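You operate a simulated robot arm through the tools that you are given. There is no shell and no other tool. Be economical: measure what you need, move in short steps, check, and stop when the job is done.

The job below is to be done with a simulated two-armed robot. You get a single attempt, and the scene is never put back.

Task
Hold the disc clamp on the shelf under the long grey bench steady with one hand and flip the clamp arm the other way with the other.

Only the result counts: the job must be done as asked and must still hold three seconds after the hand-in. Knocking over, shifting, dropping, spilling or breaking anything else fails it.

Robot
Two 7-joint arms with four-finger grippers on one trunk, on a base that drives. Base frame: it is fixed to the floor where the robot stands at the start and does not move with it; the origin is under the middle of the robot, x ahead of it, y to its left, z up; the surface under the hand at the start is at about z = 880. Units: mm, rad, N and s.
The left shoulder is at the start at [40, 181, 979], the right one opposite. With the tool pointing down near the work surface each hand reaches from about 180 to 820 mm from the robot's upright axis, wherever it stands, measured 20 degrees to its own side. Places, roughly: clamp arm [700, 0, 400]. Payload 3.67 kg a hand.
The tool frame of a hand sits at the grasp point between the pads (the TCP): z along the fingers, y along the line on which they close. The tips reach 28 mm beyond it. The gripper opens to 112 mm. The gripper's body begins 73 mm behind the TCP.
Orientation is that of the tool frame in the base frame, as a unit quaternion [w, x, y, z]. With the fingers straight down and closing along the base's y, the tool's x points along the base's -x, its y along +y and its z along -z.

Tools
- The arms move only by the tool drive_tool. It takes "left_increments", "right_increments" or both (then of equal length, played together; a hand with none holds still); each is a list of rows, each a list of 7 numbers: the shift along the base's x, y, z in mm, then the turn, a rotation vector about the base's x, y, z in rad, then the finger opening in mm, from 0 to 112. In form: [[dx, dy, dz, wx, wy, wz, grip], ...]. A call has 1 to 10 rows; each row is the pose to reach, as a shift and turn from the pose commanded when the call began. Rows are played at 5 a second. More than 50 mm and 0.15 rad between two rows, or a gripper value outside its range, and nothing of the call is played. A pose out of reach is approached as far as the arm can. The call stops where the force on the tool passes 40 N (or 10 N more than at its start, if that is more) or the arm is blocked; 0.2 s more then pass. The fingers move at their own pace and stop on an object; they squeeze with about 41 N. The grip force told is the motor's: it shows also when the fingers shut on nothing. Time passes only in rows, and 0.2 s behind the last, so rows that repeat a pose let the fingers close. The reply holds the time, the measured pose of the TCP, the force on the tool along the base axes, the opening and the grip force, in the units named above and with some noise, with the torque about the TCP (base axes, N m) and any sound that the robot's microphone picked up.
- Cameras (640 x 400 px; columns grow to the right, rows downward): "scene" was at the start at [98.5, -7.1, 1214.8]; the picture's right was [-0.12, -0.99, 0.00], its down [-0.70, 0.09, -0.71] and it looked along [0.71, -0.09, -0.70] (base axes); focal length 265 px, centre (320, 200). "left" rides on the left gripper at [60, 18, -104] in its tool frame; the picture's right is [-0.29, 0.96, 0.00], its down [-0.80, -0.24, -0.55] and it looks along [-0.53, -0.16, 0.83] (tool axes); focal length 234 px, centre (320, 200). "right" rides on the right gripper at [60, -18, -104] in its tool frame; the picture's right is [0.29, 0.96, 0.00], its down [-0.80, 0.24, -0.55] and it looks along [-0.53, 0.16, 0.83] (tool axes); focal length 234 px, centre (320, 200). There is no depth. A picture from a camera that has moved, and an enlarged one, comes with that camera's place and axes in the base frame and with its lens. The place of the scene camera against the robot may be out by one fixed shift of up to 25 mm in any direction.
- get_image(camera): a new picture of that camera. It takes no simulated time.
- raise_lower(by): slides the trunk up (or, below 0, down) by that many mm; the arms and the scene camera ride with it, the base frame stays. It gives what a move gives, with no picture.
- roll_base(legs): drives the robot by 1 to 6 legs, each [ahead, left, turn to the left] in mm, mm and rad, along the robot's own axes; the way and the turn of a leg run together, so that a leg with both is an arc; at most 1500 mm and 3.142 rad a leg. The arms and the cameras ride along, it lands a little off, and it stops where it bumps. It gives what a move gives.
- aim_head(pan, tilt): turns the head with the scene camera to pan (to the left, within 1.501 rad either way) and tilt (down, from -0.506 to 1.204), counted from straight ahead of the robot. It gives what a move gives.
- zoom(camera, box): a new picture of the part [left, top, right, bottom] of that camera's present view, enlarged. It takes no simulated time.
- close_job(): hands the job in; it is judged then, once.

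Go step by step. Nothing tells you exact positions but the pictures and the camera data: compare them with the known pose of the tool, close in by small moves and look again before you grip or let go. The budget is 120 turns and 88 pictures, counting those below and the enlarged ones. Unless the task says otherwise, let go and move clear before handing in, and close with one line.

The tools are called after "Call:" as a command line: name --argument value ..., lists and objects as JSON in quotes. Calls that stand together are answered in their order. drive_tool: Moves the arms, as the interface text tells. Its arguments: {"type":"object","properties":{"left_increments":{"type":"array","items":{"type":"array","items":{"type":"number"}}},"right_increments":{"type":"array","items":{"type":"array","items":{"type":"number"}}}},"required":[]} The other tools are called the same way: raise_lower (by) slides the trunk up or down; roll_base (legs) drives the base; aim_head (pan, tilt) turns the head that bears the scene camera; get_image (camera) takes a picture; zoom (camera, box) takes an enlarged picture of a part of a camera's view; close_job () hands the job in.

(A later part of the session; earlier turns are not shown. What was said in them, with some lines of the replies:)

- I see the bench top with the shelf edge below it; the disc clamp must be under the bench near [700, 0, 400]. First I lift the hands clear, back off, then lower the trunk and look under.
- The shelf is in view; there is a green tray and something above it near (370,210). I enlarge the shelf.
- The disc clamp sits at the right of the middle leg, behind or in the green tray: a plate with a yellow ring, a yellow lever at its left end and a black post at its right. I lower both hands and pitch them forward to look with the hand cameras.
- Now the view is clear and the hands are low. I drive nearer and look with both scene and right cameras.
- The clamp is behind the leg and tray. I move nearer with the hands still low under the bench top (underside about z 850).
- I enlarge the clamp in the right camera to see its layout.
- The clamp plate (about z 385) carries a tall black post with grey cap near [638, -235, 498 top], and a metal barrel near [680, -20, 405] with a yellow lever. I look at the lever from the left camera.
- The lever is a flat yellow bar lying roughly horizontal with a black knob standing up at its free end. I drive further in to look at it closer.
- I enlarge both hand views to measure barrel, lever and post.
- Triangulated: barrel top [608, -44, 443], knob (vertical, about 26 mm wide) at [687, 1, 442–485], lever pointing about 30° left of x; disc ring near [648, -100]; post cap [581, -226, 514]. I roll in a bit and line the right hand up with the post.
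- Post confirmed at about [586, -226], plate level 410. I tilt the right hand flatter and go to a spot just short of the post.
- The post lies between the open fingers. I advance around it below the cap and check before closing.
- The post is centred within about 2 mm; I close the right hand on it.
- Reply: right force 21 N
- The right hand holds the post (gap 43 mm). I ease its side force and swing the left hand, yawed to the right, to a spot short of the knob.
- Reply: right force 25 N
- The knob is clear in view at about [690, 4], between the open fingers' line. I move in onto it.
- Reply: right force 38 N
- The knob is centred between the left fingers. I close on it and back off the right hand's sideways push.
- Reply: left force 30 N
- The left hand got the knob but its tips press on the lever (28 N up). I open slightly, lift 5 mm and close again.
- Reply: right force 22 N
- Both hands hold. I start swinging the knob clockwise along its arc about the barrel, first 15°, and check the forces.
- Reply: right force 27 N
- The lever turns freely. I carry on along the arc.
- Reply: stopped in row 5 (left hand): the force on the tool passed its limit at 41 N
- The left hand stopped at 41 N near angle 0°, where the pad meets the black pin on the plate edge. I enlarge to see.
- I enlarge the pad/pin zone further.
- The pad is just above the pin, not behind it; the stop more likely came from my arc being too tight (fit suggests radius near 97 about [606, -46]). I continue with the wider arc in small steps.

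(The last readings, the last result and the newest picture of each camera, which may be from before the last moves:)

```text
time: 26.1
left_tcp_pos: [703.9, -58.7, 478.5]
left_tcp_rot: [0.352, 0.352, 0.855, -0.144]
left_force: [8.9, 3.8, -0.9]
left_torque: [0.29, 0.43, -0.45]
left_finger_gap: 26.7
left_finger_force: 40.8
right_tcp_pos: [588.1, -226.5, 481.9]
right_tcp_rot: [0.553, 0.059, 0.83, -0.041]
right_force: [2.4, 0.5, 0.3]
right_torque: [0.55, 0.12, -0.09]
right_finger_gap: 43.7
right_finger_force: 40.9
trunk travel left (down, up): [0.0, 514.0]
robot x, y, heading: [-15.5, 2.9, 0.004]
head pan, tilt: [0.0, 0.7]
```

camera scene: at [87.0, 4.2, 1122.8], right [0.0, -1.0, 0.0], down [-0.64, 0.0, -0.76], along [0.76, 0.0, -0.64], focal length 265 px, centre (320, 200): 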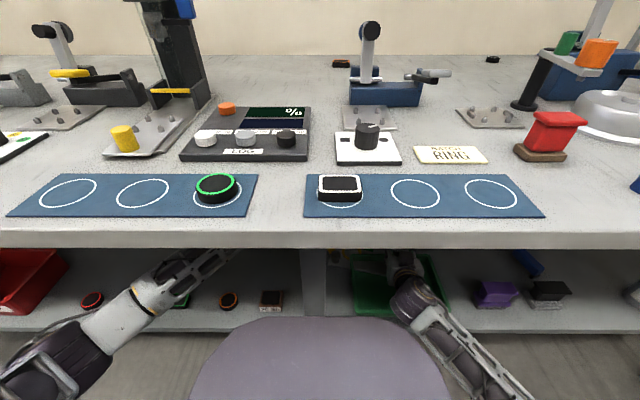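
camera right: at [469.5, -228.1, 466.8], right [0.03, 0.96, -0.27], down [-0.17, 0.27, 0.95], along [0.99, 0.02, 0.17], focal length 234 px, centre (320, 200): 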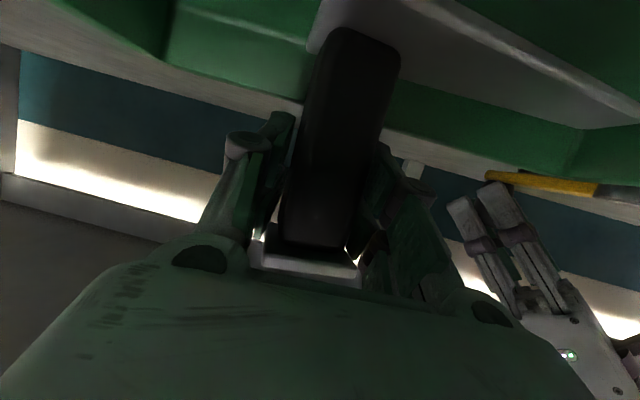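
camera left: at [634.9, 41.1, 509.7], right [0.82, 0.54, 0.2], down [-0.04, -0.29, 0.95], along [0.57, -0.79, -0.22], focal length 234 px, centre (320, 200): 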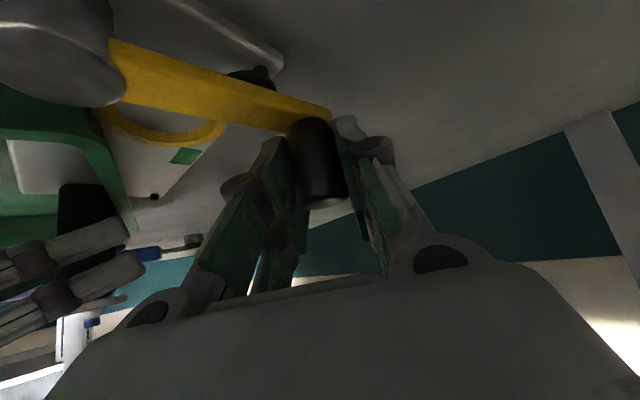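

It moves on easily. I continue.

Call:
drive_tool --left_increments '[[-1.8, -8.2, 0, 0, 0, 0, 15], [-4.3, -16.3, 0, 0, 0, 0, 15], [-7.6, -24.1, 0, 0, 0, 0, 15], [-11.5, -31.7, 0, 0, 0, 0, 15]]'

Call:
get_image --camera "left"

```text
time: 27.1
left_tcp_pos: [691.1, -94.4, 479.2]
left_tcp_rot: [0.353, 0.351, 0.855, -0.147]
left_force: [10.5, -1.8, 0.1]
left_torque: [-0.17, 0.01, -0.39]
left_finger_gap: 26.8
left_finger_force: 41.3
right_tcp_pos: [588.1, -227.5, 481.8]
right_tcp_rot: [0.553, 0.059, 0.83, -0.041]
right_force: [2.9, 5.3, 1.3]
right_torque: [0.27, -0.03, -0.11]
right_finger_gap: 43.8
right_finger_force: 40.7
trunk travel left (down, up): [0.0, 514.0]
robot x, y, heading: [-15.6, 6.1, 0.007]
head pan, tilt: [0.0, 0.7]
```

```text
49 pictures are left
camera left: at [621.8, -0.2, 510.5], right [0.82, 0.54, 0.2], down [-0.04, -0.29, 0.96], along [0.57, -0.79, -0.22], focal length 234 px, centre (320, 200)
```

left: 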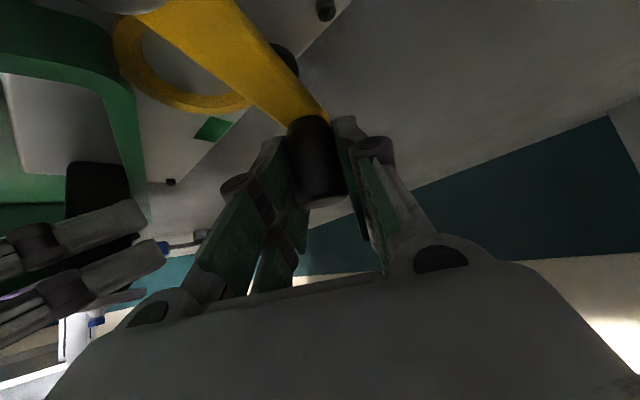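

The pin is passed; the pad must land over the ring at about -62°, where a green mark also lies at -65°. I continue to -50°, yawing the hand along a little to keep it clear of the right hand.

Call:
drive_tool --left_increments '[[-4.5, -7.1, 0, 0, 0, -0.06, 15], [-9.7, -13.9, 0, 0, 0, -0.12, 15], [-15.4, -20.1, 0, 0, 0, -0.18, 15], [-21.6, -25.8, 0, 0, 0, -0.24, 15]]'

Call:
get_image --camera "left"

Call:
get_image --camera "right"

```text
time: 28.1
left_tcp_pos: [669.1, -119.6, 480.1]
left_tcp_rot: [0.334, 0.451, 0.807, -0.186]
left_force: [3.1, 5.3, 3.3]
left_torque: [0.09, 0.15, -0.5]
left_finger_gap: 26.5
left_finger_force: 41.0
right_tcp_pos: [588.9, -226.7, 483.2]
right_tcp_rot: [0.553, 0.058, 0.83, -0.041]
right_force: [10.5, 5.6, -5.9]
right_torque: [0.42, 0.36, 0.04]
right_finger_gap: 43.6
right_finger_force: 41.4
trunk travel left (down, up): [0.0, 514.0]
robot x, y, heading: [-16.4, 4.6, 0.005]
head pan, tilt: [0.0, 0.7]
```

```text
48 pictures are left
camera left: at [625.0, -11.3, 510.8], right [0.92, 0.33, 0.2], down [-0.11, -0.27, 0.96], along [0.37, -0.9, -0.22], focal length 234 px, centre (320, 200)
```

left: 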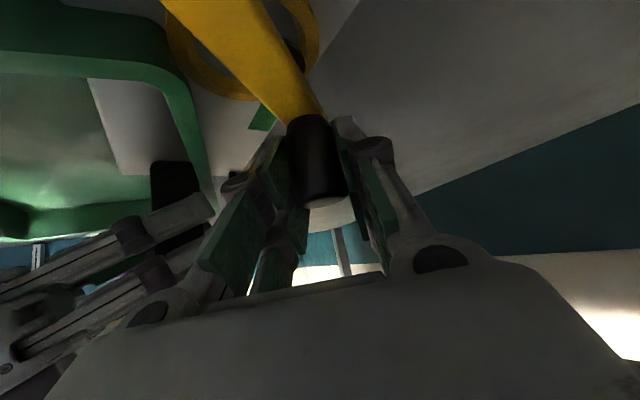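

```text
47 pictures are left
camera right: at [469.3, -228.0, 466.8], right [0.03, 0.96, -0.27], down [-0.17, 0.27, 0.95], along [0.99, 0.02, 0.17], focal length 234 px, centre (320, 200)
```

right: 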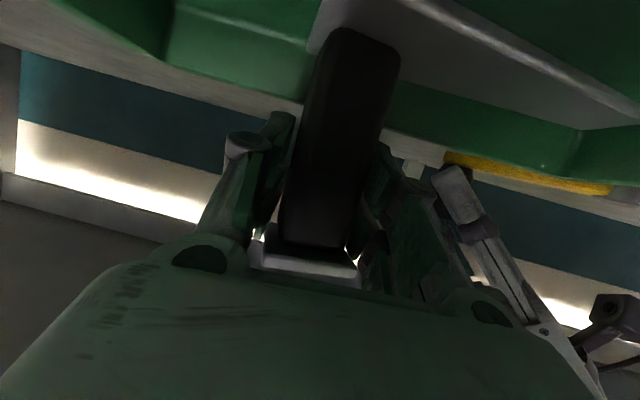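

Clear of the right hand. The lever is about 14° short of the green mark and ring; I take it the rest of the way.

Call:
drive_tool --left_increments '[[-6.8, -5.2, 0, 0, 0, -0.06, 15], [-13.9, -9.7, 0, 0, 0, -0.12, 15], [-18.4, -12.1, 0, 0, 0, -0.16, 15]]'

Call:
get_image --camera "left"

```text
time: 28.9
left_tcp_pos: [657.1, -126.8, 479.7]
left_tcp_rot: [0.321, 0.509, 0.771, -0.208]
left_force: [15.6, -4.9, -1.3]
left_torque: [-0.72, 0.12, -0.25]
left_finger_gap: 26.6
left_finger_force: 41.4
right_tcp_pos: [588.7, -226.5, 481.5]
right_tcp_rot: [0.553, 0.058, 0.83, -0.04]
right_force: [0.1, 1.5, 0.1]
right_torque: [0.15, -0.31, -0.23]
right_finger_gap: 43.8
right_finger_force: 40.6
trunk travel left (down, up): [0.0, 514.0]
robot x, y, heading: [-14.0, 1.4, 0.006]
head pan, tilt: [0.0, 0.7]
stopped in row 3 (left hand): the force on the tool passed its limit at 45 N (the readings are from after the stop); the commanded pose is now the measured one
```

```text
46 pictures are left
camera left: at [628.3, -14.3, 510.7], right [0.96, 0.19, 0.21], down [-0.16, -0.25, 0.95], along [0.24, -0.95, -0.21], focal length 234 px, centre (320, 200)
```

left: 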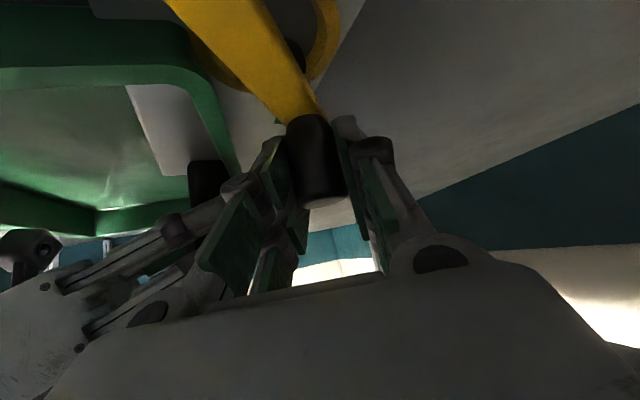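

It stopped at 45 N close to the mark – perhaps the end stop. I enlarge to check where pad, ring and mark lie and whether the hands touch.

Call:
zoom --camera "left" --box '[160, 0, 400, 150]'

Call:
get_image --camera "right"

```text
2.67 times, centred on (280, 75) of left
camera zoom: at [628.3, -14.3, 510.7], right [0.96, 0.19, 0.21], down [-0.16, -0.25, 0.95], along [0.24, -0.95, -0.21], focal length 624 px, centre (427, 533)
```

zoom: 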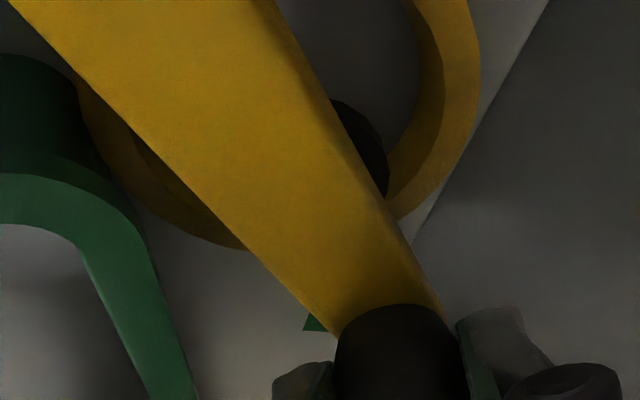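

```text
44 pictures are left
camera right: at [469.3, -227.9, 466.7], right [0.03, 0.96, -0.27], down [-0.17, 0.27, 0.95], along [0.99, 0.02, 0.17], focal length 234 px, centre (320, 200)
```

right: 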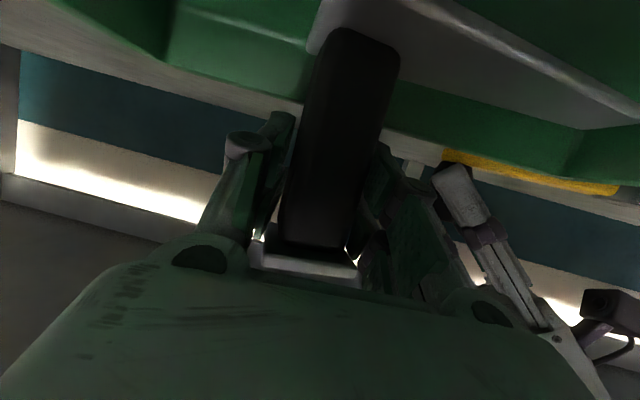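

The lever now covers the green mark and the pad lies inside the ring. I make one gentle 3 mm nudge along the tangent to see whether this is the end stop.

Call:
drive_tool --left_increments '[[-1.3, -0.8, 0, 0, 0, -0.015, 15], [-2.6, -1.6, 0, 0, 0, -0.03, 15], [-2.6, -1.6, 0, 0, 0, -0.03, 15]]'

```text
time: 29.7
left_tcp_pos: [655.4, -128.1, 479.9]
left_tcp_rot: [0.318, 0.521, 0.763, -0.212]
left_force: [32.3, 3.5, -2.7]
left_torque: [-0.39, -0.12, -0.22]
left_finger_gap: 26.7
left_finger_force: 41.3
right_tcp_pos: [589.0, -227.1, 482.7]
right_tcp_rot: [0.554, 0.058, 0.83, -0.041]
right_force: [-7.5, -1.7, 0.4]
right_torque: [0.49, -0.51, -0.47]
right_finger_gap: 43.5
right_finger_force: 41.1
trunk travel left (down, up): [0.0, 514.0]
robot x, y, heading: [-8.5, 2.8, 0.002]
head pan, tilt: [0.0, 0.7]
```

The lever resists at about 90° from where it started – the end stop. I release the knob and back the left hand out along its own axis to look.

Call:
drive_tool --left_increments '[[1.5, 1, 0, 0, 0, 0, 15], [1.5, 1, 0, 0, 0, 0, 50], [1.5, 1, 0, 0, 0, 0, 60], [-6, 20, 20, 0, 0, 0, 60], [-14, 42, 42, 0, 0, 0, 60], [-22, 64, 62, 0, 0, 0, 60]]'

Call:
get_image --camera "left"

```text
time: 31.1
left_tcp_pos: [631.8, -65.1, 542.6]
left_tcp_rot: [0.317, 0.521, 0.763, -0.213]
left_force: [0.1, 0.0, -0.1]
left_torque: [0.04, -0.04, 0.0]
left_finger_gap: 60.2
left_finger_force: 0.1
right_tcp_pos: [588.0, -226.4, 481.4]
right_tcp_rot: [0.553, 0.058, 0.83, -0.04]
right_force: [16.6, 3.9, -4.7]
right_torque: [0.41, 0.7, -0.06]
right_finger_gap: 43.4
right_finger_force: 41.7
trunk travel left (down, up): [0.0, 514.0]
robot x, y, heading: [-12.4, -0.4, 0.006]
head pan, tilt: [0.0, 0.7]
```

```text
43 pictures are left
camera left: at [607.1, 47.6, 572.7], right [0.97, 0.16, 0.21], down [-0.16, -0.25, 0.95], along [0.2, -0.96, -0.21], focal length 234 px, centre (320, 200)
```

left: 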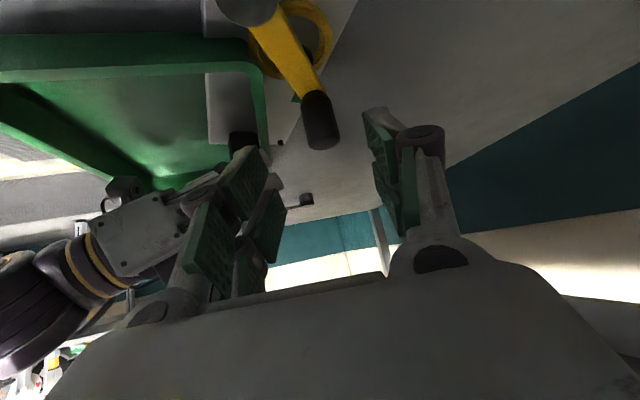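

Call:
zoom --camera "left" --box '[200, 0, 360, 160]'

```text
2.50 times, centred on (280, 80) of left
camera zoom: at [607.1, 47.6, 572.7], right [0.97, 0.16, 0.21], down [-0.16, -0.25, 0.95], along [0.2, -0.96, -0.21], focal length 585 px, centre (420, 500)
```

zoom: 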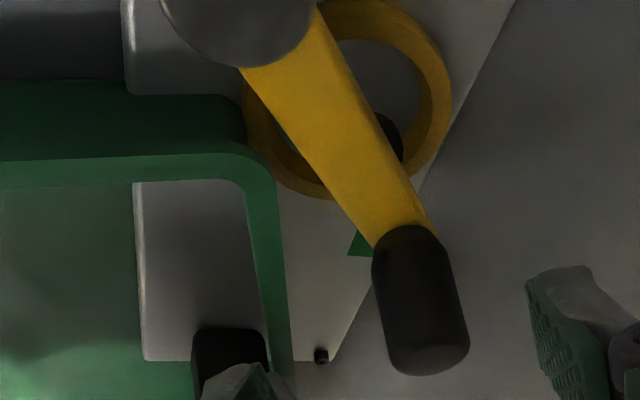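

The lever lies over the ring (about -60°, ring centre about -56°), standing by itself. Now I ease and open the right hand, then draw it straight back.

Call:
drive_tool --right_increments '[[1.5, 0.5, -0.5, 0, 0, 0, 20], [3, 0.5, -1, 0, 0, 0, 20]]'

Call:
drive_tool --right_increments '[[0, 0, 0, 0, 0, 0, 55], [0, 0, 0, 0, 0, 0, 80], [0, 0, 0, 0, 0, 0, 112], [0, 0, 0, 0, 0, 0, 112], [-25, 4, 8, 0, 0, 0, 112], [-50, 8, 16, 0, 0, 0, 112], [-75, 12, 25, 0, 0, 0, 112]]'

Call:
get_image --camera "right"

Call:
get_image --camera "left"

```text
time: 31.7
left_tcp_pos: [629.9, -65.8, 542.5]
left_tcp_rot: [0.318, 0.522, 0.762, -0.215]
left_force: [-1.1, -0.5, 0.6]
left_torque: [-0.02, 0.0, -0.02]
left_finger_gap: 60.0
left_finger_force: 0.0
right_tcp_pos: [589.6, -226.0, 481.7]
right_tcp_rot: [0.553, 0.059, 0.83, -0.041]
right_force: [-14.6, 2.0, -0.6]
right_torque: [0.53, -0.47, -0.62]
right_finger_gap: 43.6
right_finger_force: 41.1
trunk travel left (down, up): [0.0, 514.0]
robot x, y, heading: [-13.3, 3.3, 0.005]
head pan, tilt: [0.0, 0.7]
```

```text
time: 33.3
left_tcp_pos: [631.6, -65.7, 543.9]
left_tcp_rot: [0.319, 0.52, 0.763, -0.214]
left_force: [0.1, -0.9, -0.7]
left_torque: [0.01, -0.01, -0.04]
left_finger_gap: 60.0
left_finger_force: 0.0
right_tcp_pos: [514.8, -214.6, 508.9]
right_tcp_rot: [0.554, 0.058, 0.829, -0.041]
right_force: [0.7, 0.6, 1.2]
right_torque: [0.01, -0.01, 0.0]
right_finger_gap: 112.0
right_finger_force: 0.0
trunk travel left (down, up): [0.0, 514.0]
robot x, y, heading: [-12.6, 1.8, -0.0]
head pan, tilt: [0.0, 0.7]
```

```text
41 pictures are left
camera right: at [396.0, -215.6, 493.0], right [0.03, 0.96, -0.27], down [-0.17, 0.27, 0.95], along [0.98, 0.02, 0.17], focal length 234 px, centre (320, 200)
```

right: 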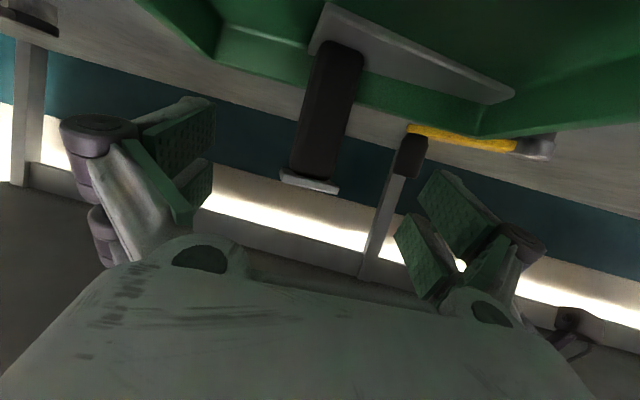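

```text
40 pictures are left
camera left: at [606.5, 48.0, 574.0], right [0.96, 0.16, 0.21], down [-0.17, -0.25, 0.95], along [0.21, -0.96, -0.21], focal length 234 px, centre (320, 200)
```

left: 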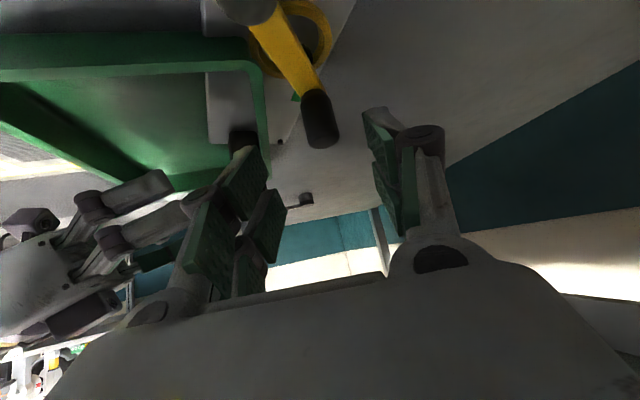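

The clamp and tray are where they were and the lever stays flipped. I draw the left hand further clear, then hand in.

Call:
drive_tool --left_increments '[[-5, 35, 10, 0, 0, 0, 60], [-10, 70, 20, 0, 0, 0, 60], [-15, 105, 30, 0, 0, 0, 60], [-15, 105, 30, 0, 0, 0, 60]]'

Call:
get_image --camera "left"

```text
time: 34.3
left_tcp_pos: [616.2, 37.3, 573.9]
left_tcp_rot: [0.318, 0.522, 0.762, -0.214]
left_force: [-0.8, -0.3, 0.3]
left_torque: [0.02, 0.01, -0.01]
left_finger_gap: 60.1
left_finger_force: 0.1
right_tcp_pos: [515.2, -214.3, 508.7]
right_tcp_rot: [0.554, 0.058, 0.829, -0.041]
right_force: [0.1, -0.1, -0.4]
right_torque: [0.02, -0.02, 0.02]
right_finger_gap: 112.1
right_finger_force: 0.1
trunk travel left (down, up): [0.0, 514.0]
robot x, y, heading: [-12.7, 2.3, -0.001]
head pan, tilt: [0.0, 0.7]
```

```text
39 pictures are left
camera left: at [591.3, 151.2, 604.2], right [0.96, 0.16, 0.21], down [-0.17, -0.25, 0.95], along [0.2, -0.96, -0.21], focal length 234 px, centre (320, 200)
```

left: 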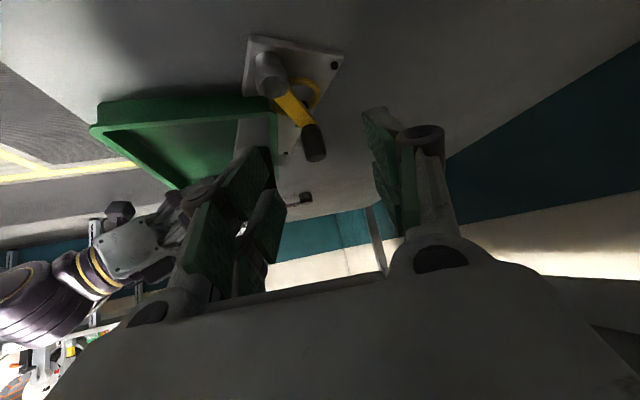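

The clamp arm now lies over the ring and both hands are clear, so I hand in.

Call:
close_job

```text
The job is handed in.
```

I held the disc clamp by its post with the right hand and swung the clamp arm about 90° with the left, until it met firm resistance. The arm now lies over the ring and stayed there after I let go. The tray and clamp base look to be where they were, both hands are clear, and the job is handed in; no verdict came back.
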